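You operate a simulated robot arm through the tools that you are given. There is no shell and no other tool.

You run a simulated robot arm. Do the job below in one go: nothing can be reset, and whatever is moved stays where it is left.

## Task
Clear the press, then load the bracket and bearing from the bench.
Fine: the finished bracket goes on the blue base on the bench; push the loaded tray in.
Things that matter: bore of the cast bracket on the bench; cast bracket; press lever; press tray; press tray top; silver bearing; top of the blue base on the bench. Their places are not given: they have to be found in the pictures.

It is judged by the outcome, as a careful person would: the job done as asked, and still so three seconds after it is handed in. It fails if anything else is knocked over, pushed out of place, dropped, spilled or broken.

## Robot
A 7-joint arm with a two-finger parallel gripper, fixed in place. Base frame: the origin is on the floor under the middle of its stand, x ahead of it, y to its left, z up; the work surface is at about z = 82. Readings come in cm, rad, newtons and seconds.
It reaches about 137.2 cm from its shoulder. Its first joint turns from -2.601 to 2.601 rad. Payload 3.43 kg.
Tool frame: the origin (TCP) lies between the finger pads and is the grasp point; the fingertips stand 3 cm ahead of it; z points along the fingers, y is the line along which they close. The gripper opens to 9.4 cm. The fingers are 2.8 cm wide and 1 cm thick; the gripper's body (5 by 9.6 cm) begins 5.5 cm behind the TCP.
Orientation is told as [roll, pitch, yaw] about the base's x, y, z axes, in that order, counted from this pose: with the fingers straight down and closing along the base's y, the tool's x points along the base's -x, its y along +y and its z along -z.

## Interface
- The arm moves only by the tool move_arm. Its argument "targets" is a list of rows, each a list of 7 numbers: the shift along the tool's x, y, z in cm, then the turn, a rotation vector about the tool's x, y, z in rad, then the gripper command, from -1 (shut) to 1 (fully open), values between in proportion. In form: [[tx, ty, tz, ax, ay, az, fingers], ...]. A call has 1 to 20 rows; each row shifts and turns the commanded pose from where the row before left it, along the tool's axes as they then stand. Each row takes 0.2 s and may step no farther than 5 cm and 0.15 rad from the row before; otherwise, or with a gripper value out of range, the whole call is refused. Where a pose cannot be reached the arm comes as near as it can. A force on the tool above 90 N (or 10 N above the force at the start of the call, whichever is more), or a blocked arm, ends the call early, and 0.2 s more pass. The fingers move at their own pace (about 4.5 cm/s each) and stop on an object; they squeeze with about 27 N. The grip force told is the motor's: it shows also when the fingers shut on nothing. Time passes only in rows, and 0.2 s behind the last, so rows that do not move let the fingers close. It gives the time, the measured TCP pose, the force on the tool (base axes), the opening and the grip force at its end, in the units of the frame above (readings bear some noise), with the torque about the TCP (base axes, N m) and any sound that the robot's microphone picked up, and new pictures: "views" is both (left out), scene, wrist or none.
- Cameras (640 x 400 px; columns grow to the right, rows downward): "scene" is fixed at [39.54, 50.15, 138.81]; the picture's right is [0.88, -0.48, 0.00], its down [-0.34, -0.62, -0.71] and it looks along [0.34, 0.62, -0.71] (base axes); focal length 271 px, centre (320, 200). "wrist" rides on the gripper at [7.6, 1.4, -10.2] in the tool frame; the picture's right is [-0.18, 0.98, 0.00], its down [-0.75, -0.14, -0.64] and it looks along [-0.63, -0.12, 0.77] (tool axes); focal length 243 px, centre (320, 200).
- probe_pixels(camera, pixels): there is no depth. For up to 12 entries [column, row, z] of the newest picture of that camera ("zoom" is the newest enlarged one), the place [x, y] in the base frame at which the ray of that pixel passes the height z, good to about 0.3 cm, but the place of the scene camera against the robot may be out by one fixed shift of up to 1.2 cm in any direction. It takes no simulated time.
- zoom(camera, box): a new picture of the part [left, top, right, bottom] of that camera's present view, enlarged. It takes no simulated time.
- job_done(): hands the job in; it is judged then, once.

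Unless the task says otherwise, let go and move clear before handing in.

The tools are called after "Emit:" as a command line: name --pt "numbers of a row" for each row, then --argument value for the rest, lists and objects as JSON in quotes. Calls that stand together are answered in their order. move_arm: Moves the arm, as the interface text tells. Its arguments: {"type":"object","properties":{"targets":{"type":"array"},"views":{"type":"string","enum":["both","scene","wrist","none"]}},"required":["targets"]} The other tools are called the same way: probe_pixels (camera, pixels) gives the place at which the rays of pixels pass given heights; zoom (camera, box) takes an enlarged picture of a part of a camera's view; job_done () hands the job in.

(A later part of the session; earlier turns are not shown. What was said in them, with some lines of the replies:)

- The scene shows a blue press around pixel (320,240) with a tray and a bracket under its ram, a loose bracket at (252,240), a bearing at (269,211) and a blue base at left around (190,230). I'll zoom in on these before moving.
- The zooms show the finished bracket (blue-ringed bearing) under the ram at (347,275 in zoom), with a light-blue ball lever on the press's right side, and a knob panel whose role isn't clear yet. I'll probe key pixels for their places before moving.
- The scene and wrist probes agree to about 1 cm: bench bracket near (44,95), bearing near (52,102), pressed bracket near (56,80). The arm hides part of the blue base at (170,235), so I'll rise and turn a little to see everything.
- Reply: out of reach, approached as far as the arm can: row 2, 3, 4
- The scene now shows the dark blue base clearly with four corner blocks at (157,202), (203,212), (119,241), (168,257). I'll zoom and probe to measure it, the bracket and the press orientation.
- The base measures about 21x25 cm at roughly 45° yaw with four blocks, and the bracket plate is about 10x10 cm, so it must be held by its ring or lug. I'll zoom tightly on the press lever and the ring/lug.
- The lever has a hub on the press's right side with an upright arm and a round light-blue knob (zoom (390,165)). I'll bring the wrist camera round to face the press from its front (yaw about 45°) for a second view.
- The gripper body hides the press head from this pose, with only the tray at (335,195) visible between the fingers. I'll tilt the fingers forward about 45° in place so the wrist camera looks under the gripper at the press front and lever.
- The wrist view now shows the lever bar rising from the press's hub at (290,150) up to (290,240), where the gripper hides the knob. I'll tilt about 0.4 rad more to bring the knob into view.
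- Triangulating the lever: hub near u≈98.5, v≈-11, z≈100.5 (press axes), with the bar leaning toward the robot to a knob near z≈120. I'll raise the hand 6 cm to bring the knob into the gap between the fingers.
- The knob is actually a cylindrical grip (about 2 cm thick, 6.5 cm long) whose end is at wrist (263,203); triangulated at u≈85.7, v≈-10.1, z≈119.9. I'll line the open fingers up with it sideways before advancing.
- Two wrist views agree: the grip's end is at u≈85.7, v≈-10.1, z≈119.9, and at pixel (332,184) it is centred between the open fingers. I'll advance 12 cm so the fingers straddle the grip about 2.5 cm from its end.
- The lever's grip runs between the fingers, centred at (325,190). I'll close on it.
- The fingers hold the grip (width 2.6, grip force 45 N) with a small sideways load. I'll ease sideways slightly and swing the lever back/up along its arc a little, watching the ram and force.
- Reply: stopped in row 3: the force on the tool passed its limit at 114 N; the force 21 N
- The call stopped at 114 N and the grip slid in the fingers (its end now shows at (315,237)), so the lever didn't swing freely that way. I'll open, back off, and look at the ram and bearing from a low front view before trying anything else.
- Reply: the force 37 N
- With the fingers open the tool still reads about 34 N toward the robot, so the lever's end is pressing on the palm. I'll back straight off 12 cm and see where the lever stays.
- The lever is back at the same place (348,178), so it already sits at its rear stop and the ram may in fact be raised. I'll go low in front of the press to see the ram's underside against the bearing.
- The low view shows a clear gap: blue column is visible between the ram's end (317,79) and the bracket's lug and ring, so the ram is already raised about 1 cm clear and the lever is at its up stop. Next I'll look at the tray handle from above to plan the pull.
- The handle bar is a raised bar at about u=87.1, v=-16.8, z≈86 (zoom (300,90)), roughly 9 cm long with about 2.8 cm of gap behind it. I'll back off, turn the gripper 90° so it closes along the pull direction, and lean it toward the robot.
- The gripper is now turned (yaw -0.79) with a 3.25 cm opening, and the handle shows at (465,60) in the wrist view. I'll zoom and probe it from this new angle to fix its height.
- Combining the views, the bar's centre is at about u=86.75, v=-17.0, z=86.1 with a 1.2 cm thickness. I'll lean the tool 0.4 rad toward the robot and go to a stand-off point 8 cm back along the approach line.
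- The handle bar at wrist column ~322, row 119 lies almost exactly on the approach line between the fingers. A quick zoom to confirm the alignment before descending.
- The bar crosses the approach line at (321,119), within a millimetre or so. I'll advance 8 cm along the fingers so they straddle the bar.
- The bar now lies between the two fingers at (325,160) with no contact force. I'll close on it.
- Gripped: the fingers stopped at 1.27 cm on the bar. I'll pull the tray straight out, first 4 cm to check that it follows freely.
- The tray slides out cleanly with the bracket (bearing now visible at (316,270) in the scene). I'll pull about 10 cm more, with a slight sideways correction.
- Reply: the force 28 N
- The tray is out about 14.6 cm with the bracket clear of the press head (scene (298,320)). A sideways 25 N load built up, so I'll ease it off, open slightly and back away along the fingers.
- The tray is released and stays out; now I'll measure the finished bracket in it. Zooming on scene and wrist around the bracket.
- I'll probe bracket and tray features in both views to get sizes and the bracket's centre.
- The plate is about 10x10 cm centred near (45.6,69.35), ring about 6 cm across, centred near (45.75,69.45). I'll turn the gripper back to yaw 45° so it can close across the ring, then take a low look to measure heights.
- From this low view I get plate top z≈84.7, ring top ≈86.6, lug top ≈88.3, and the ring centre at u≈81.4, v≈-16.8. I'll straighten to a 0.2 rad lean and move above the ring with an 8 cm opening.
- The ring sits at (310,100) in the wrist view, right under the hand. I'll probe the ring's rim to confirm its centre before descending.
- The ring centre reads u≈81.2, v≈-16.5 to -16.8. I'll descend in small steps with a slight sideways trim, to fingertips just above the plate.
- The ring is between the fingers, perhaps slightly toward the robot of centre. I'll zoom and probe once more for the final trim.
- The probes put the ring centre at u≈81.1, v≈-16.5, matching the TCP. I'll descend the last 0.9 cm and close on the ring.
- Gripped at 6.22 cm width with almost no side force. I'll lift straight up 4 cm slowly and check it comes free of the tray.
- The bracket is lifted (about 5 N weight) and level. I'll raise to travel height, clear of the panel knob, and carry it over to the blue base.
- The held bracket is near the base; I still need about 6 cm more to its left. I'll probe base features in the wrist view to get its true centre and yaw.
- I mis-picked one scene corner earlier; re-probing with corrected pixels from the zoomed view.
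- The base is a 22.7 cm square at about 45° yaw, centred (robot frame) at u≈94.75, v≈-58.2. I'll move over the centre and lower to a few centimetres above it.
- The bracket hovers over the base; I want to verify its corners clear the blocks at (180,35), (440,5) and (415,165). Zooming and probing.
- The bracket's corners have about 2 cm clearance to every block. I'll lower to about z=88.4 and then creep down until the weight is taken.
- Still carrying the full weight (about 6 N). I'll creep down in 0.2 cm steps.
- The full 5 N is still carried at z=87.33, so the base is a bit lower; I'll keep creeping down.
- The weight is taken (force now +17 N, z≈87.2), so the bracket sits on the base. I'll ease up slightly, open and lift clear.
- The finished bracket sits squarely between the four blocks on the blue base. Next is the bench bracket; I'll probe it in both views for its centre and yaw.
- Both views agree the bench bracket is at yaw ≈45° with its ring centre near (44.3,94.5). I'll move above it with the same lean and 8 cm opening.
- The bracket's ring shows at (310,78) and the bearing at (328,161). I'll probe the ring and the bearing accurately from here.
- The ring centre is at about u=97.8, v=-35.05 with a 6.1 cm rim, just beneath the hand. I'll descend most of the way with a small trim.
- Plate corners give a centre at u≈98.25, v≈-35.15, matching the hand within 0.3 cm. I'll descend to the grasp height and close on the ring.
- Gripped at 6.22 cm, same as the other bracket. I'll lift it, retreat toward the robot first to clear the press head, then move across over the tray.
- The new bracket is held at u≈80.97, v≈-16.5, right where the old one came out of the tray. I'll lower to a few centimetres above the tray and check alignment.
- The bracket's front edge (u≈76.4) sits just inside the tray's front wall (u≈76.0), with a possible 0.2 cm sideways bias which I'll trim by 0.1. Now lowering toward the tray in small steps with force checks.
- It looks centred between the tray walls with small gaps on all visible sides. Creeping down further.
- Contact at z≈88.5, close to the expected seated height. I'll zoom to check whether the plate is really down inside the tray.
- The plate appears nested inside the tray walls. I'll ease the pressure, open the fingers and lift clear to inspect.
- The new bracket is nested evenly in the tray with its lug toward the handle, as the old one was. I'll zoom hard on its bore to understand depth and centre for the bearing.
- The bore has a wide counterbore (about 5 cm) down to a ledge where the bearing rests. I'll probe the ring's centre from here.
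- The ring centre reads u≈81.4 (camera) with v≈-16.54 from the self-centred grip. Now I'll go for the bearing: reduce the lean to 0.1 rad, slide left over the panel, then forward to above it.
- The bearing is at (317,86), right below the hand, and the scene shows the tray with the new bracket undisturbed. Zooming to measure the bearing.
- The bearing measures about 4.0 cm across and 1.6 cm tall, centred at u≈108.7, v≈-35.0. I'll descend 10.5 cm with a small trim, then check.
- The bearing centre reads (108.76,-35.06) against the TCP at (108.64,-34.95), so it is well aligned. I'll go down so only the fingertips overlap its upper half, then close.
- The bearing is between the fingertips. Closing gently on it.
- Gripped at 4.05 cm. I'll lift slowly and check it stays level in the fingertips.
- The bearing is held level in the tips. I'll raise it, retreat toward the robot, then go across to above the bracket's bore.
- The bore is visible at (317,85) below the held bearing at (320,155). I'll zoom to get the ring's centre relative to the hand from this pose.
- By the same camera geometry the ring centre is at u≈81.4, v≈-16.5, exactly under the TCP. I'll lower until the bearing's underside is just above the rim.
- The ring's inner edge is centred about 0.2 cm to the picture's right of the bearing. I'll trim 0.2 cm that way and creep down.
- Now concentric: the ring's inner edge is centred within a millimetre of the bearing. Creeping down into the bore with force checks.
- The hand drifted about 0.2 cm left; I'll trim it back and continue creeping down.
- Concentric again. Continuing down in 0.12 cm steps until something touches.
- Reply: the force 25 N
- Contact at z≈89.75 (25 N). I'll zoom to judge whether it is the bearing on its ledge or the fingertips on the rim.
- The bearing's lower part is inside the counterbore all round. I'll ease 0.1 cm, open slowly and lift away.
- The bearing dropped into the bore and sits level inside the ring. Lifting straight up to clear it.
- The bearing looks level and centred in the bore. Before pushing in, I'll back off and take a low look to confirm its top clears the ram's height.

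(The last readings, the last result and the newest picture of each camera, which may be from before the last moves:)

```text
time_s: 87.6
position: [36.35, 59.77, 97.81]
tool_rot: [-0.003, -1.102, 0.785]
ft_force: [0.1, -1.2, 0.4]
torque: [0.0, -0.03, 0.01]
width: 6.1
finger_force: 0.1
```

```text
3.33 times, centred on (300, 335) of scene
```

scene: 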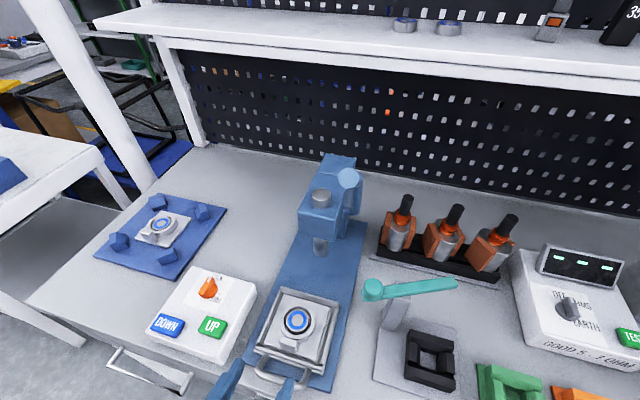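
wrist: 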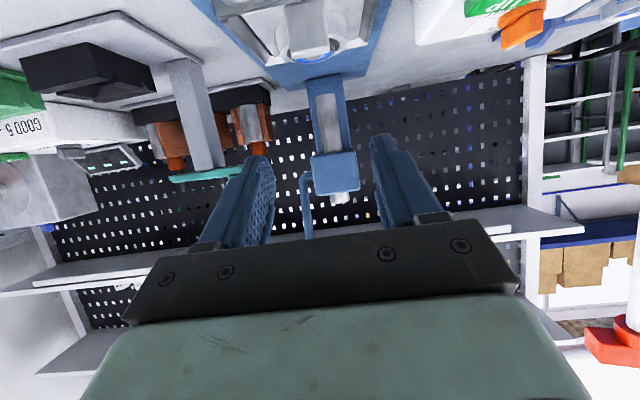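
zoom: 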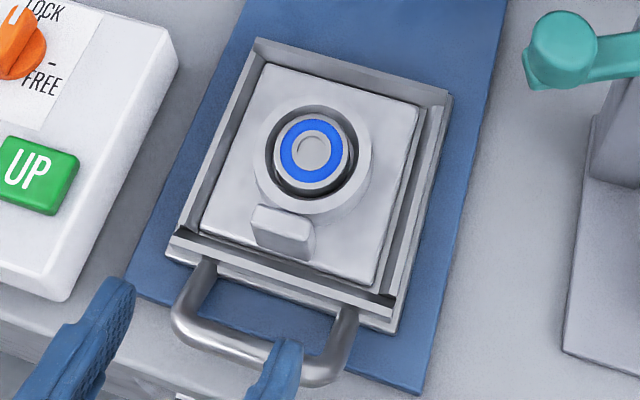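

The low view gives bearing top ≈87.3 and ram end ≈88.3, so the loaded bracket will clear; the scene zoom shows all seated. Next I'll turn the gripper back to the handle-pulling orientation.

Emit:
move_arm --pt "0 0 0 0 0.15 0 0.3" --pt "0 0 0 0 0.15 0 0.3" --pt "0 0 0 0 0.15 0 0.3" --pt "0 0 0 0 0.15 0 0.3" --pt "0 0 0 0 0.15 0 0.3" --pt "0 0 0 0 0.15 0 0.3" --pt "0 0 0 0 0.15 0 0.3" --pt "0 0 0 0 0.052 0 0.3" --pt "0 0 0 0 0 0.1428 0.3" --pt "0 0 0 0 0 0.1428 0.3" --pt "0 0 0 0 0 0.1428 0.3" --pt "0 0 0 0 0 0.1428 -0.3" --pt "0 0 0 0 0 0.1428 -0.3" --pt "0 0 0 0 0 0.1428 -0.3" --pt "0 0 0 0 0 0.1428 -0.3" --pt "0 0 0 0 0 0.1428 -0.3" --pt "0 0 0 0 0 0.1428 -0.3" --pt "0 0 0 0 0 0.1428 -0.3" --pt "0 0 0 0 0 0.1428 -0.3" --pt "0 0 0 0 0 0 -0.3" --views "wrist"

Emit:
move_arm --pt "0 0 0 -0.1333 0 0 -0.3" --pt "0 0 0 -0.1333 0 0 -0.3" --pt "0 0 0 -0.1334 0 0 -0.3" --pt "0 0 0 0 0 0 -0.3"

```text
time_s: 91.8
position: [36.44, 59.8, 97.81]
tool_rot: [-0.002, -0.002, -0.79]
ft_force: [0.1, -0.2, 0.0]
torque: [0.0, -0.01, 0.02]
width: 3.27
finger_force: 0.1
```

wrist: 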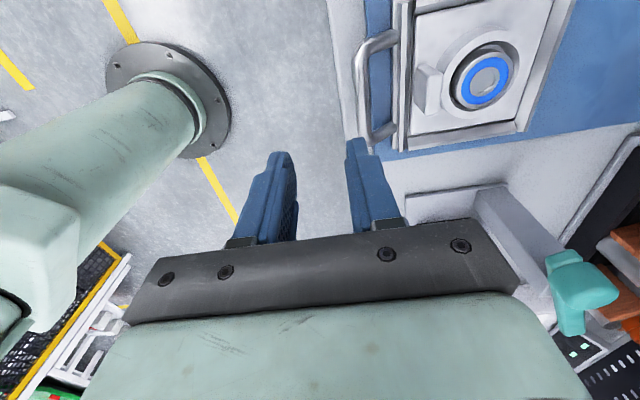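

```text
time_s: 92.8
position: [36.35, 59.91, 97.82]
tool_rot: [0.399, 0.002, -0.787]
ft_force: [-0.5, -0.3, -0.7]
torque: [-0.02, 0.01, -0.01]
width: 3.29
finger_force: 0.1
```

scene: 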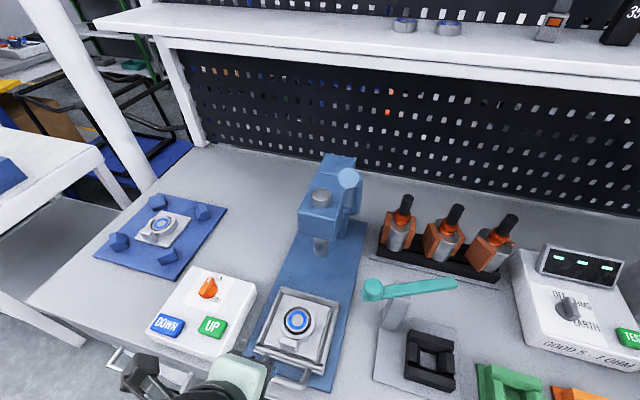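
wrist: 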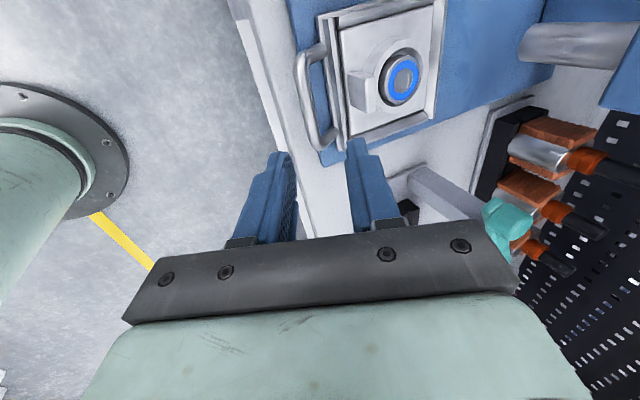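

The handle bar lies at (313,107), slightly left of the approach line as computed. I'll trim, then advance along the fingers to straddle the bar again.

Emit:
move_arm --pt "0.35 -0.8 3 0 0 0 -0.3" --pt "0 0 3 0 0 0 -0.3" --pt "0 0 0 0 0 0 -0.3" --views "wrist"

Emit:
zoom --camera "wrist" --box '[240, 40, 400, 240]'

```text
time_s: 93.6
position: [37.22, 61.24, 92.0]
tool_rot: [0.398, 0.0, -0.787]
ft_force: [-0.3, 0.8, 0.4]
torque: [0.02, 0.0, -0.04]
width: 3.28
finger_force: 0.1
```

wrist: 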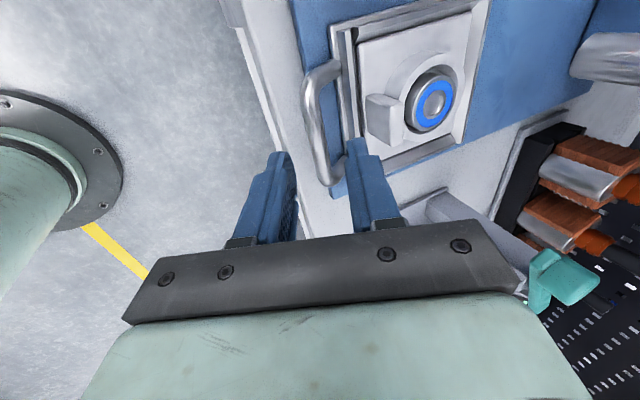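

```text
2.00 times, centred on (320, 140) of wrist
```

zoom: 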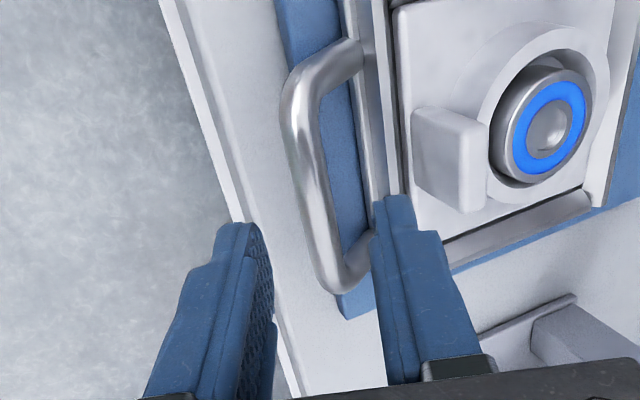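

The bar is now within 0.2 cm of the approach line. Advancing the last 4.9 cm and closing on it.

Emit:
move_arm --pt "0 -0.15 2.0 0 0 0 -0.3" --pt "0 0 1.7 0 0 0 -0.3" --pt "0 0 1.2 0 0 0 -0.3" --pt "0 0 0 0 0 0 -0.3" --views "wrist"

```text
time_s: 94.6
position: [38.41, 62.48, 87.33]
tool_rot: [0.4, 0.001, -0.788]
ft_force: [-0.3, 0.0, 0.6]
torque: [0.0, -0.01, 0.01]
width: 3.3
finger_force: 0.1
```

wrist: 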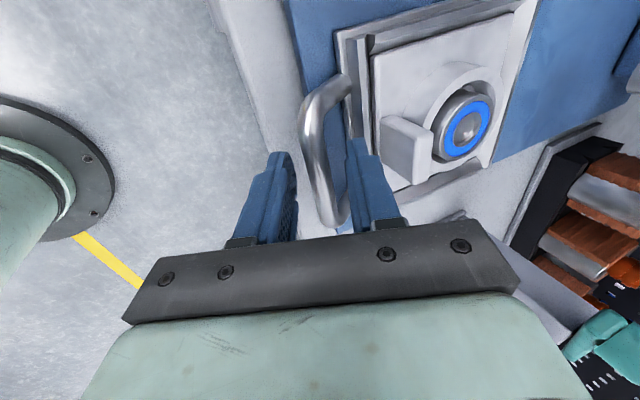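

The fingers straddle the bar again with no contact. Closing on the handle.

Emit:
move_arm --pt "0 0 0 0 0 0 -0.5" --pt "0 0 0 0 0 0 -1" --pt "0 0 0 0 0 0 -1" --pt "0 0 0 0 0 0 -1" --pt "0 0 0 0 0 0 -1" --views "wrist"

```text
time_s: 95.8
position: [38.39, 62.55, 87.25]
tool_rot: [0.399, -0.002, -0.785]
ft_force: [1.8, 0.5, 1.0]
torque: [-0.19, -0.23, 1.09]
width: 1.27
finger_force: 45.1
```

wrist: 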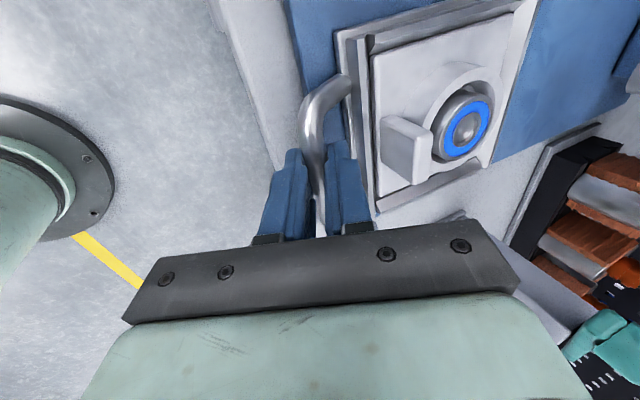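

Gripped at 1.27 cm. I'll push the tray in smoothly, about 12 cm first, watching force.

Emit:
move_arm --pt "0 0.37 0.155 0 0 0 -1" --pt "-0.01 0.55 0.233 0 0 0 -1" --pt "-0.013 0.737 0.311 0 0 0 -1" --pt "-0.013 0.737 0.311 0 0 0 -1" --pt "-0.013 0.737 0.311 0 0 0 -1" --pt "-0.013 0.737 0.311 0 0 0 -1" --pt "-0.013 0.737 0.311 0 0 0 -1" --pt "-0.013 0.55 0.233 0 0 0 -1" --pt "0 0.37 0.155 0 0 0 -1" --pt "0 0 0 0 0 0 -1"

```text
time_s: 98.0
position: [42.68, 66.7, 87.33]
tool_rot: [0.4, 0.001, -0.785]
ft_force: [-5.3, 5.6, 6.2]
torque: [-0.72, -0.86, 0.79]
width: 1.28
finger_force: 44.5
```

scene: 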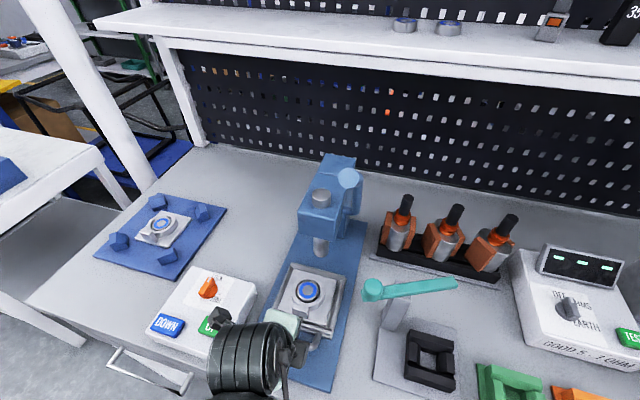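
wrist: 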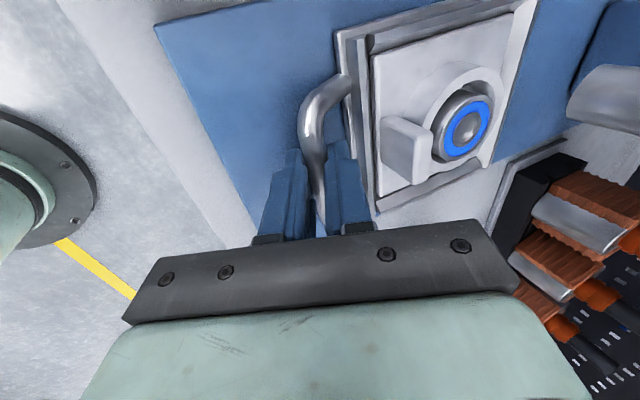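

The tray follows smoothly (force under 10 N) with the bearing still in place at (465,130). Pushing 4 cm more before the bearing reaches the ram.

Emit:
move_arm --pt "0 0.37 0.155 0 0 0 -1" --pt "-0.013 0.55 0.233 0 0 0 -1" --pt "-0.013 0.737 0.311 0 0 0 -1" --pt "-0.013 0.737 0.311 0 0 0 -1" --pt "-0.013 0.55 0.233 0 0 0 -1" --pt "-0.013 0.55 0.233 0 0 0 -1" --pt "0 0.37 0.155 0 0 0 -1" --pt "0 0 0 0 0 0 -1"

Emit:
zoom --camera "wrist" --box '[360, 0, 640, 200]'

Emit:
zoom --camera "scene" --box '[270, 220, 370, 320]'

```text
time_s: 99.8
position: [45.48, 69.66, 87.36]
tool_rot: [0.399, 0.001, -0.786]
ft_force: [-14.2, 15.6, 8.5]
torque: [0.21, 0.11, 1.37]
width: 1.27
finger_force: 44.9
```

scene: 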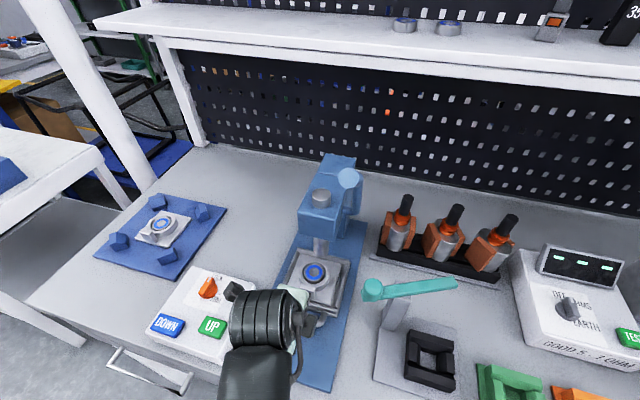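
wrist: 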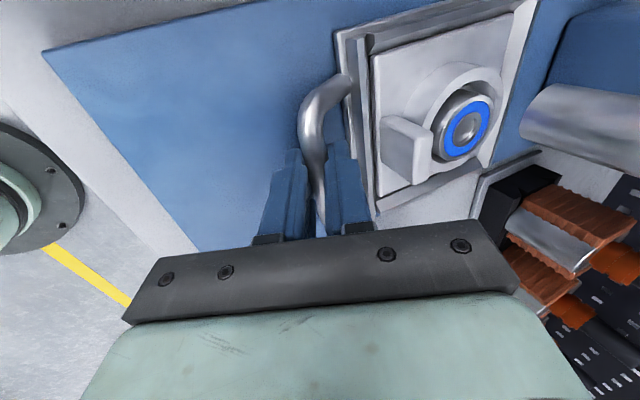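

```text
2.00 times, centred on (500, 100) of wrist
```

zoom: 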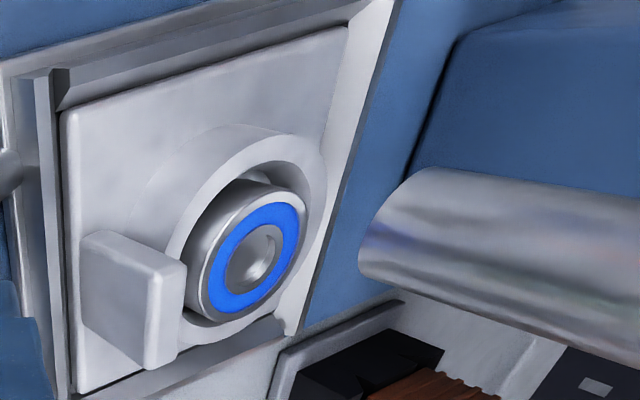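

```text
4.00 times, centred on (320, 270) of scene
```

zoom: 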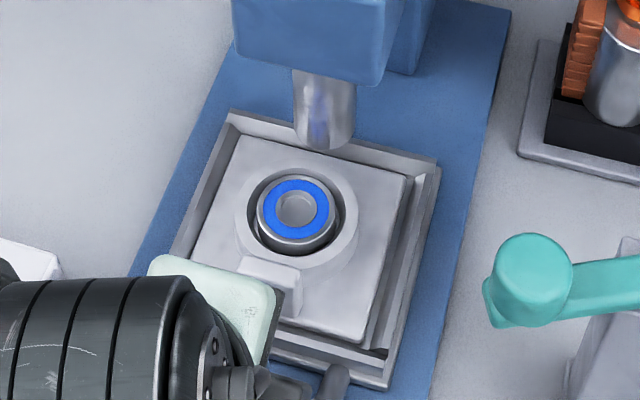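

A 21 N sideways load built up from my slight correction, so I'll undo that. The bearing's rear edge is about 1.2 cm from the ram, so I'll go on in small increments watching force.

Emit:
move_arm --pt "0.12 0 0 0 0 0 -1" --pt "0 0.37 0.155 0 0 0 -1" --pt "0 0.37 0.155 0 0 0 -1" --pt "0 0.37 0.155 0 0 0 -1" --pt "0 0 0 0 0 0 -1"

Emit:
zoom --camera "scene" --box '[285, 225, 355, 295]'

Emit:
zoom --camera "wrist" --box '[400, 40, 600, 190]'

```text
time_s: 101.0
position: [46.57, 70.49, 87.36]
tool_rot: [0.399, -0.002, -0.789]
ft_force: [-9.8, 10.5, 14.6]
torque: [-0.02, -0.11, 1.2]
width: 1.3
finger_force: 45.0
```

scene: 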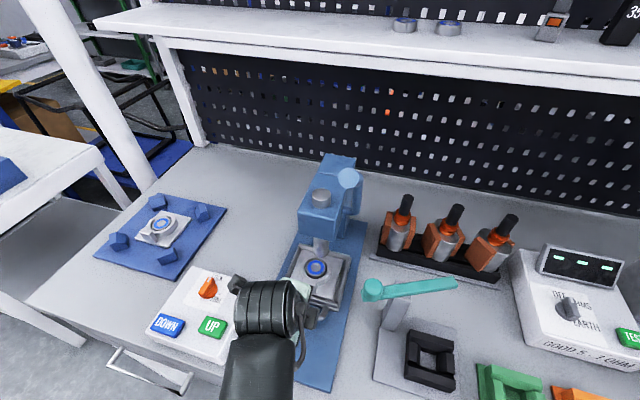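
wrist: 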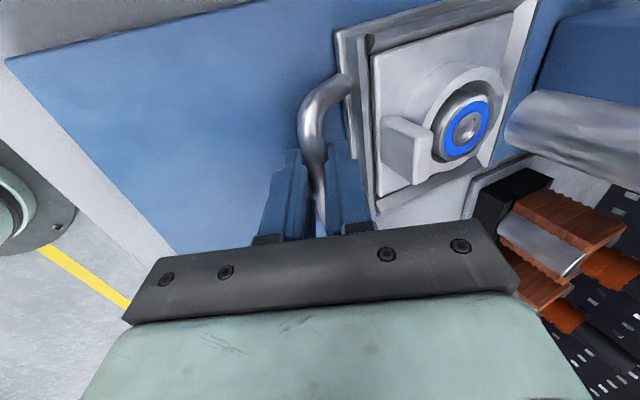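

```text
5.71 times, centred on (320, 260) of scene
```

zoom: 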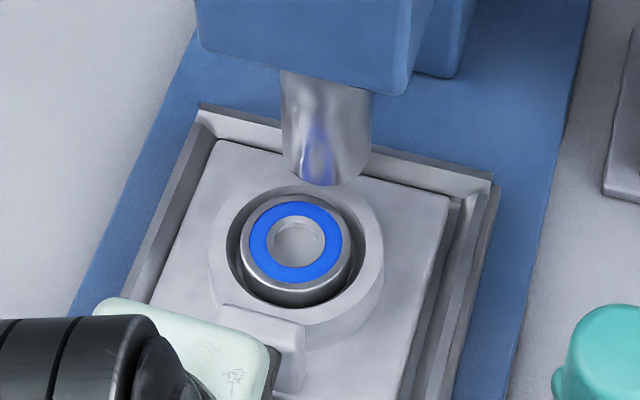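

```text
2.67 times, centred on (500, 115) of wrist
```

zoom: 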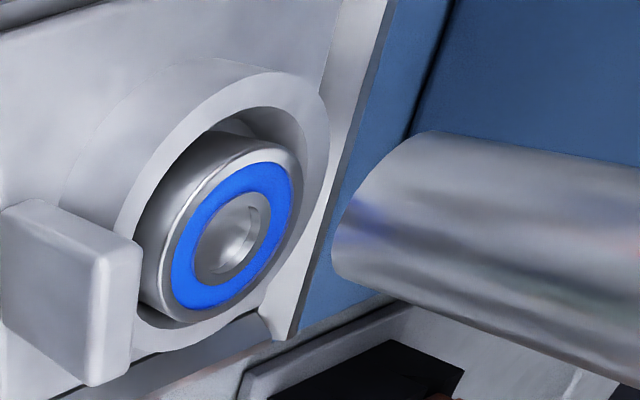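

Forces are modest and the bearing remains seated below the ram's end. Continuing in 0.4 cm steps under the ram.

Emit:
move_arm --pt "0.06 0.35 0.1 0 0 0 -1" --pt "0 0.37 0.155 0 0 0 -1" --pt "0 0 0 0 0 0 -1" --views "scene"

Emit:
zoom --camera "scene" --box '[285, 225, 355, 295]'

```text
time_s: 101.8
position: [47.06, 70.99, 87.28]
tool_rot: [0.396, -0.001, -0.788]
ft_force: [-0.8, -0.7, 2.0]
torque: [0.19, 0.25, 1.37]
width: 1.28
finger_force: 45.1
```

scene: 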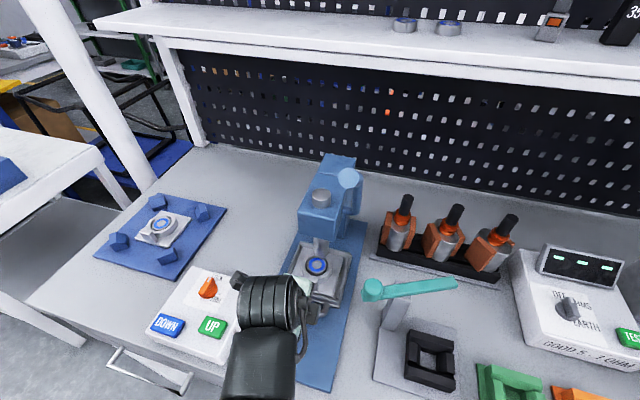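

```text
5.71 times, centred on (320, 260) of scene
```

zoom: 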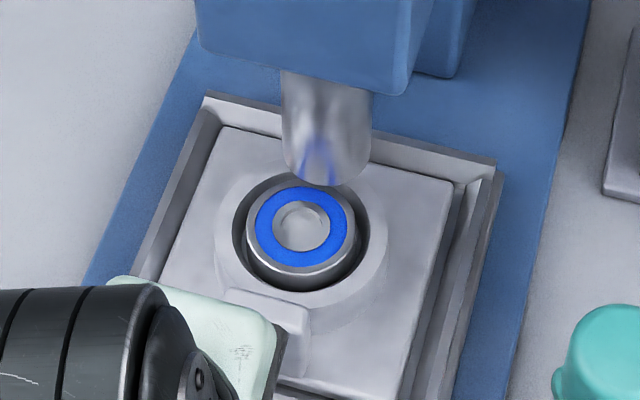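

No contact (force near zero) although the bearing's rear edge is already under the ram's front. Continuing.

Emit:
move_arm --pt "0 0.37 0.155 0 0 0 -1" --pt "0 0.37 0.155 0 0 0 -1" --pt "0 0.37 0.155 0 0 0 -1" --pt "0 0 0 0 0 0 -1" --views "scene"

Emit:
zoom --camera "scene" --box '[285, 225, 355, 295]'

```text
time_s: 102.8
position: [47.94, 71.86, 87.29]
tool_rot: [0.399, 0.0, -0.789]
ft_force: [3.1, -3.3, -9.0]
torque: [-0.89, -0.9, 0.71]
width: 1.27
finger_force: 45.0
```

scene: 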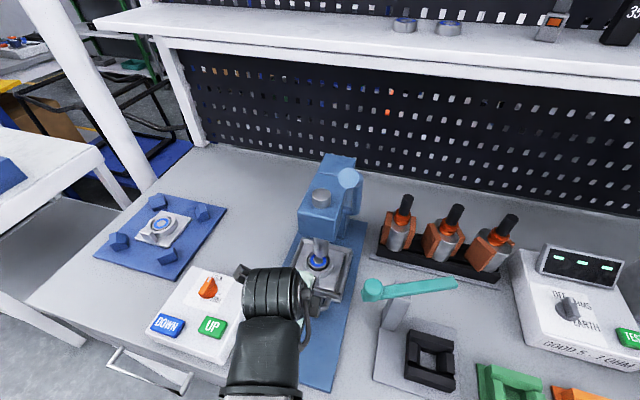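

```text
5.71 times, centred on (320, 260) of scene
```

zoom: 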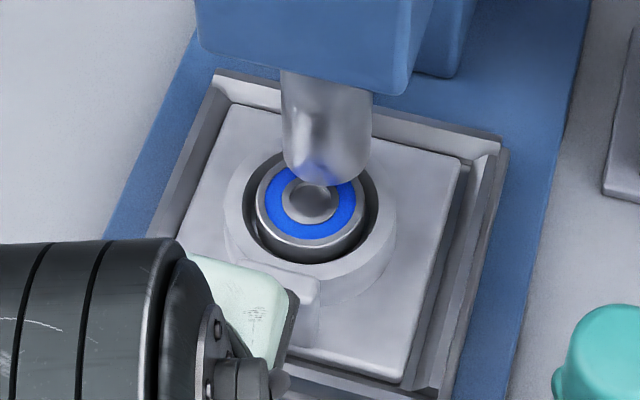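

Still free; the bearing slides under the ram with visible clearance. About 1.4 cm remains to the original position.

Emit:
move_arm --pt "0 0.35 0.2 0 0 0 -1" --pt "0 0.37 0.155 0 0 0 -1" --pt "0 0.37 0.155 0 0 0 -1" --pt "0 0 0 0 0 0 -1" --views "scene"

Emit:
zoom --camera "scene" --box '[285, 225, 355, 295]'

```text
time_s: 103.8
position: [48.86, 72.92, 87.27]
tool_rot: [0.402, -0.001, -0.787]
ft_force: [7.8, -2.6, 4.1]
torque: [-0.98, -1.21, 0.59]
width: 1.26
finger_force: 44.8
```

scene: 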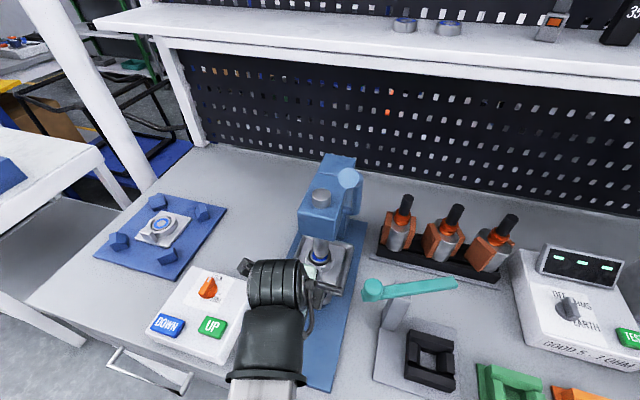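

```text
5.71 times, centred on (320, 260) of scene
```

zoom: 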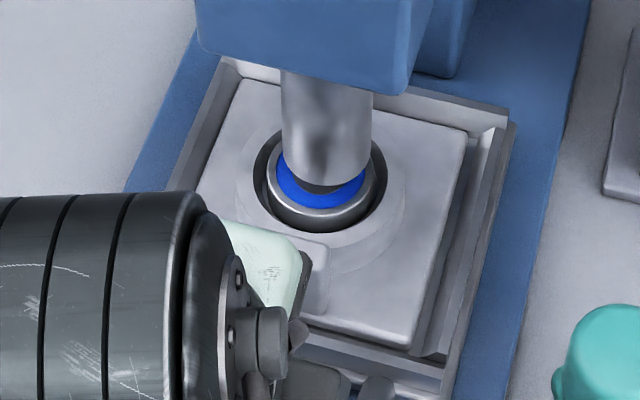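

The TCP is back at u≈86.1, exactly where the tray sat originally. I'll nudge 0.2 cm more to feel for the stop.

Emit:
move_arm --pt "0 0.14 0.06 0 0 0 -1" --pt "0 0.14 0.06 0 0 0 -1" --pt "0 0 0 0 0 0 -1" --views "wrist"

```text
time_s: 104.6
position: [49.11, 73.07, 87.24]
tool_rot: [0.4, 0.0, -0.788]
ft_force: [5.5, -6.6, 16.6]
torque: [-0.66, -0.79, 0.84]
width: 1.27
finger_force: 45.4
```

wrist: 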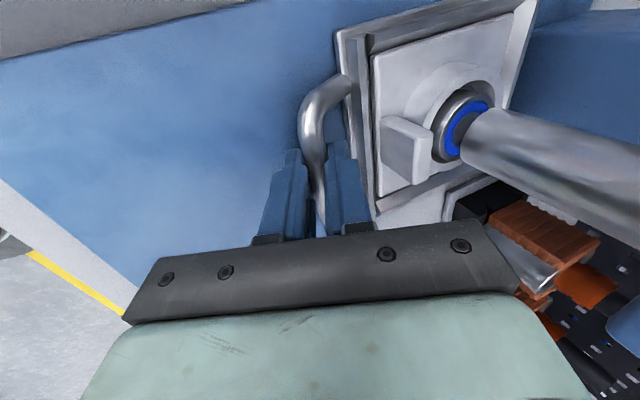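

No stop force yet and u≈86.4, about 0.2-0.3 cm past the original reading. I'll compare the same zoom as at the start to see whether the tray matches its original place.

Emit:
zoom --camera "scene" --box '[290, 225, 350, 275]'

Emit:
zoom --camera "scene" --box '[275, 215, 365, 310]'

```text
8.00 times, centred on (320, 250) of scene
```

zoom: 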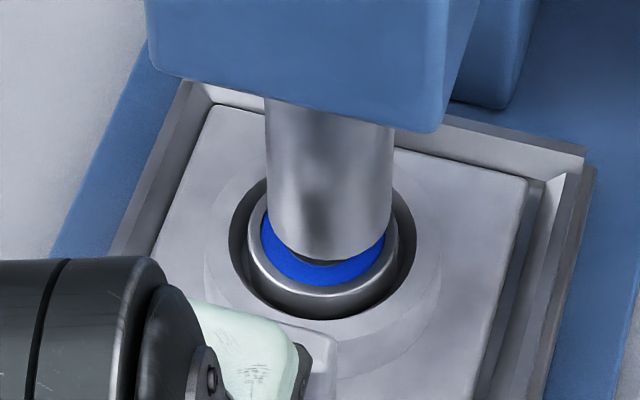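

```text
4.21 times, centred on (320, 262) of scene
```

zoom: 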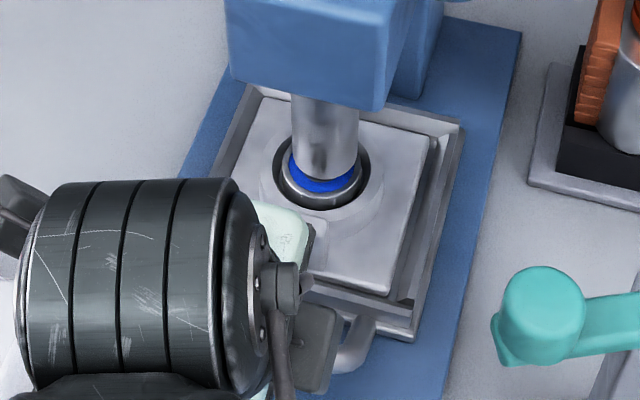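

The tray's corners match the starting picture to within a pixel, so it is fully back in, with the bearing under the ram. I'll relieve the small load, open, and withdraw along the fingers.

Emit:
move_arm --pt "0 0.03 -0.1 0 0 0 -1" --pt "0 0 0 0 0 0 -0.6" --pt "0 0 0 0 0 0 -0.3" --pt "0 0 0 0 0 0 -0.3" --pt "0 0 0 0 0 0 -0.3" --views "wrist"

```text
time_s: 105.8
position: [49.05, 72.97, 87.28]
tool_rot: [0.397, 0.0, -0.786]
ft_force: [0.1, -0.3, -0.8]
torque: [-0.01, 0.0, 0.02]
width: 3.29
finger_force: 0.1
```

wrist: 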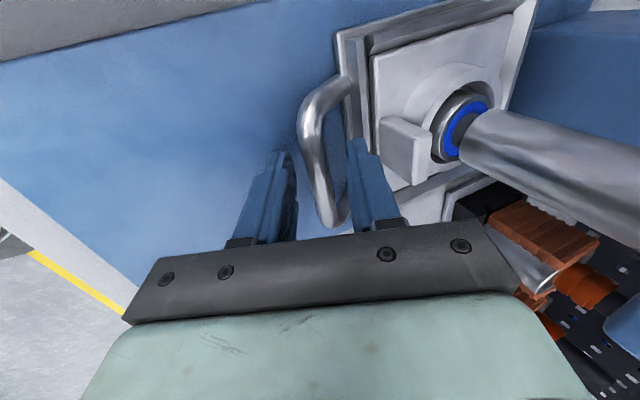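

The handle is free with the fingers open on both sides. Withdrawing along the approach line and back toward the robot.

Emit:
move_arm --pt "0 0 -1.5 0 0 0 -0.3" --pt "0 0 -3 0 0 0 -0.3" --pt "0 0 -4 0 0 0 -0.3" --pt "0 -2 -3.5 0 0 0 -0.3" --pt "0 -3.5 -2.5 0 0 0 -0.3" --pt "0 -3.5 -1.5 0 0 0 -0.3" --pt "0 0 0 0 0 0 -0.3"

Emit:
zoom --camera "scene" --box '[275, 215, 365, 310]'

Emit:
zoom --camera "scene" --box '[80, 180, 240, 300]'

Emit:
zoom --camera "scene" --box '[290, 225, 350, 275]'

```text
time_s: 107.4
position: [38.73, 62.73, 98.58]
tool_rot: [0.398, 0.002, -0.786]
ft_force: [0.1, 0.4, -0.3]
torque: [0.02, 0.03, -0.01]
width: 3.3
finger_force: 0.1
```

scene: 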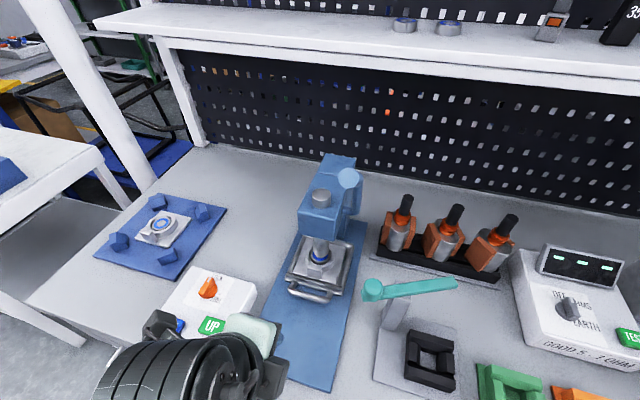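
wrist: 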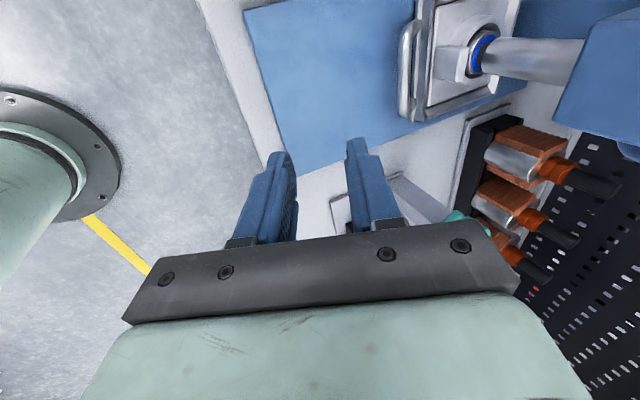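

```text
4.21 times, centred on (320, 262) of scene
```

zoom: 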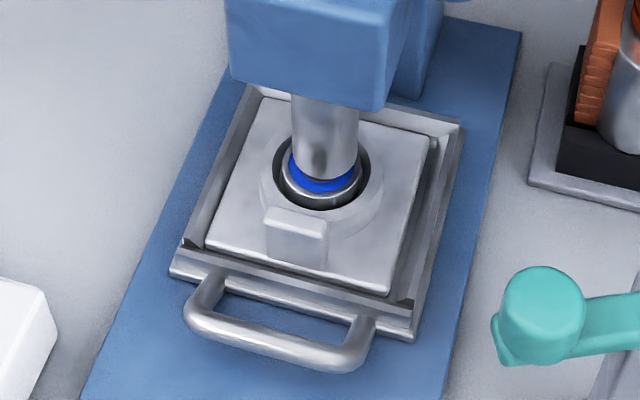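

```text
3.33 times, centred on (160, 240) of scene
```

zoom: 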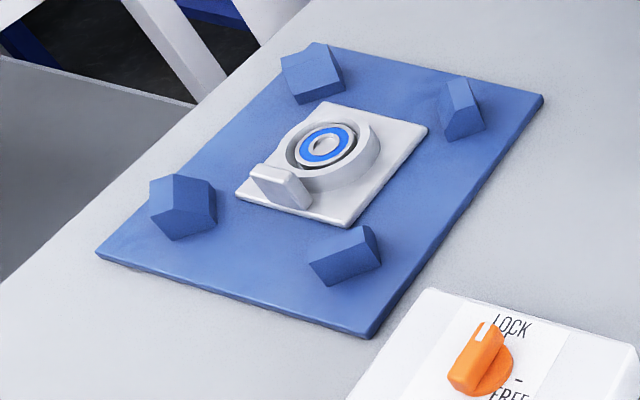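

```text
8.00 times, centred on (320, 250) of scene
```

zoom: 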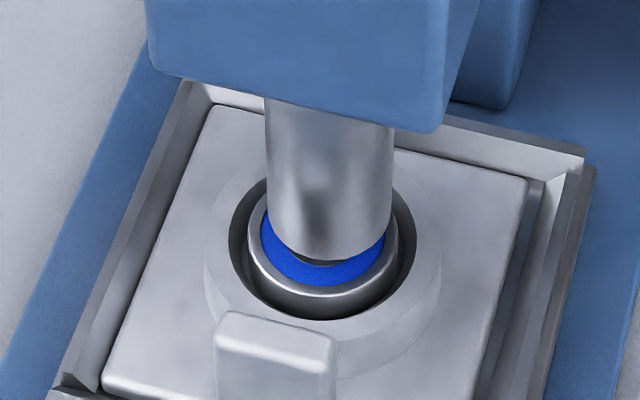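

The final pictures show three things. The tray and handle are back in their starting place, with the new bracket and bearing seated under the raised ram (8x zoom, around (320,270)). The finished bracket rests flat between the four blocks on the blue base, and the lever knob is unchanged at (348,178). The arm has let go and is clear, so I'm handing the job in.

Emit:
job_done

```text
The job is handed in.
```

The press is cleared and reloaded, and I've handed the job in.

- **Finished bracket:** it sits flat on the blue base on the bench, between the four corner blocks.
- **New bracket:** it is nested in the press tray with its lug toward the handle, the same way round as the old one.
- **Bearing:** it rests level in the bracket's bore, standing about 0.6 cm above the rim because it hasn't been pressed.
- **Tray:** it is pushed back in. Its position matches the starting picture to within a pixel, with the bearing under the ram. I felt no hard stop at the end of the push.

Early on I thought the ram was down and tried to swing the press lever. The force reached 114 N before the arm stopped. The lever was already at its up stop, with the ram raised, and it stayed where it was.

Nothing else on the bench looked moved in the final pictures, and the arm has let go and is clear of the press.
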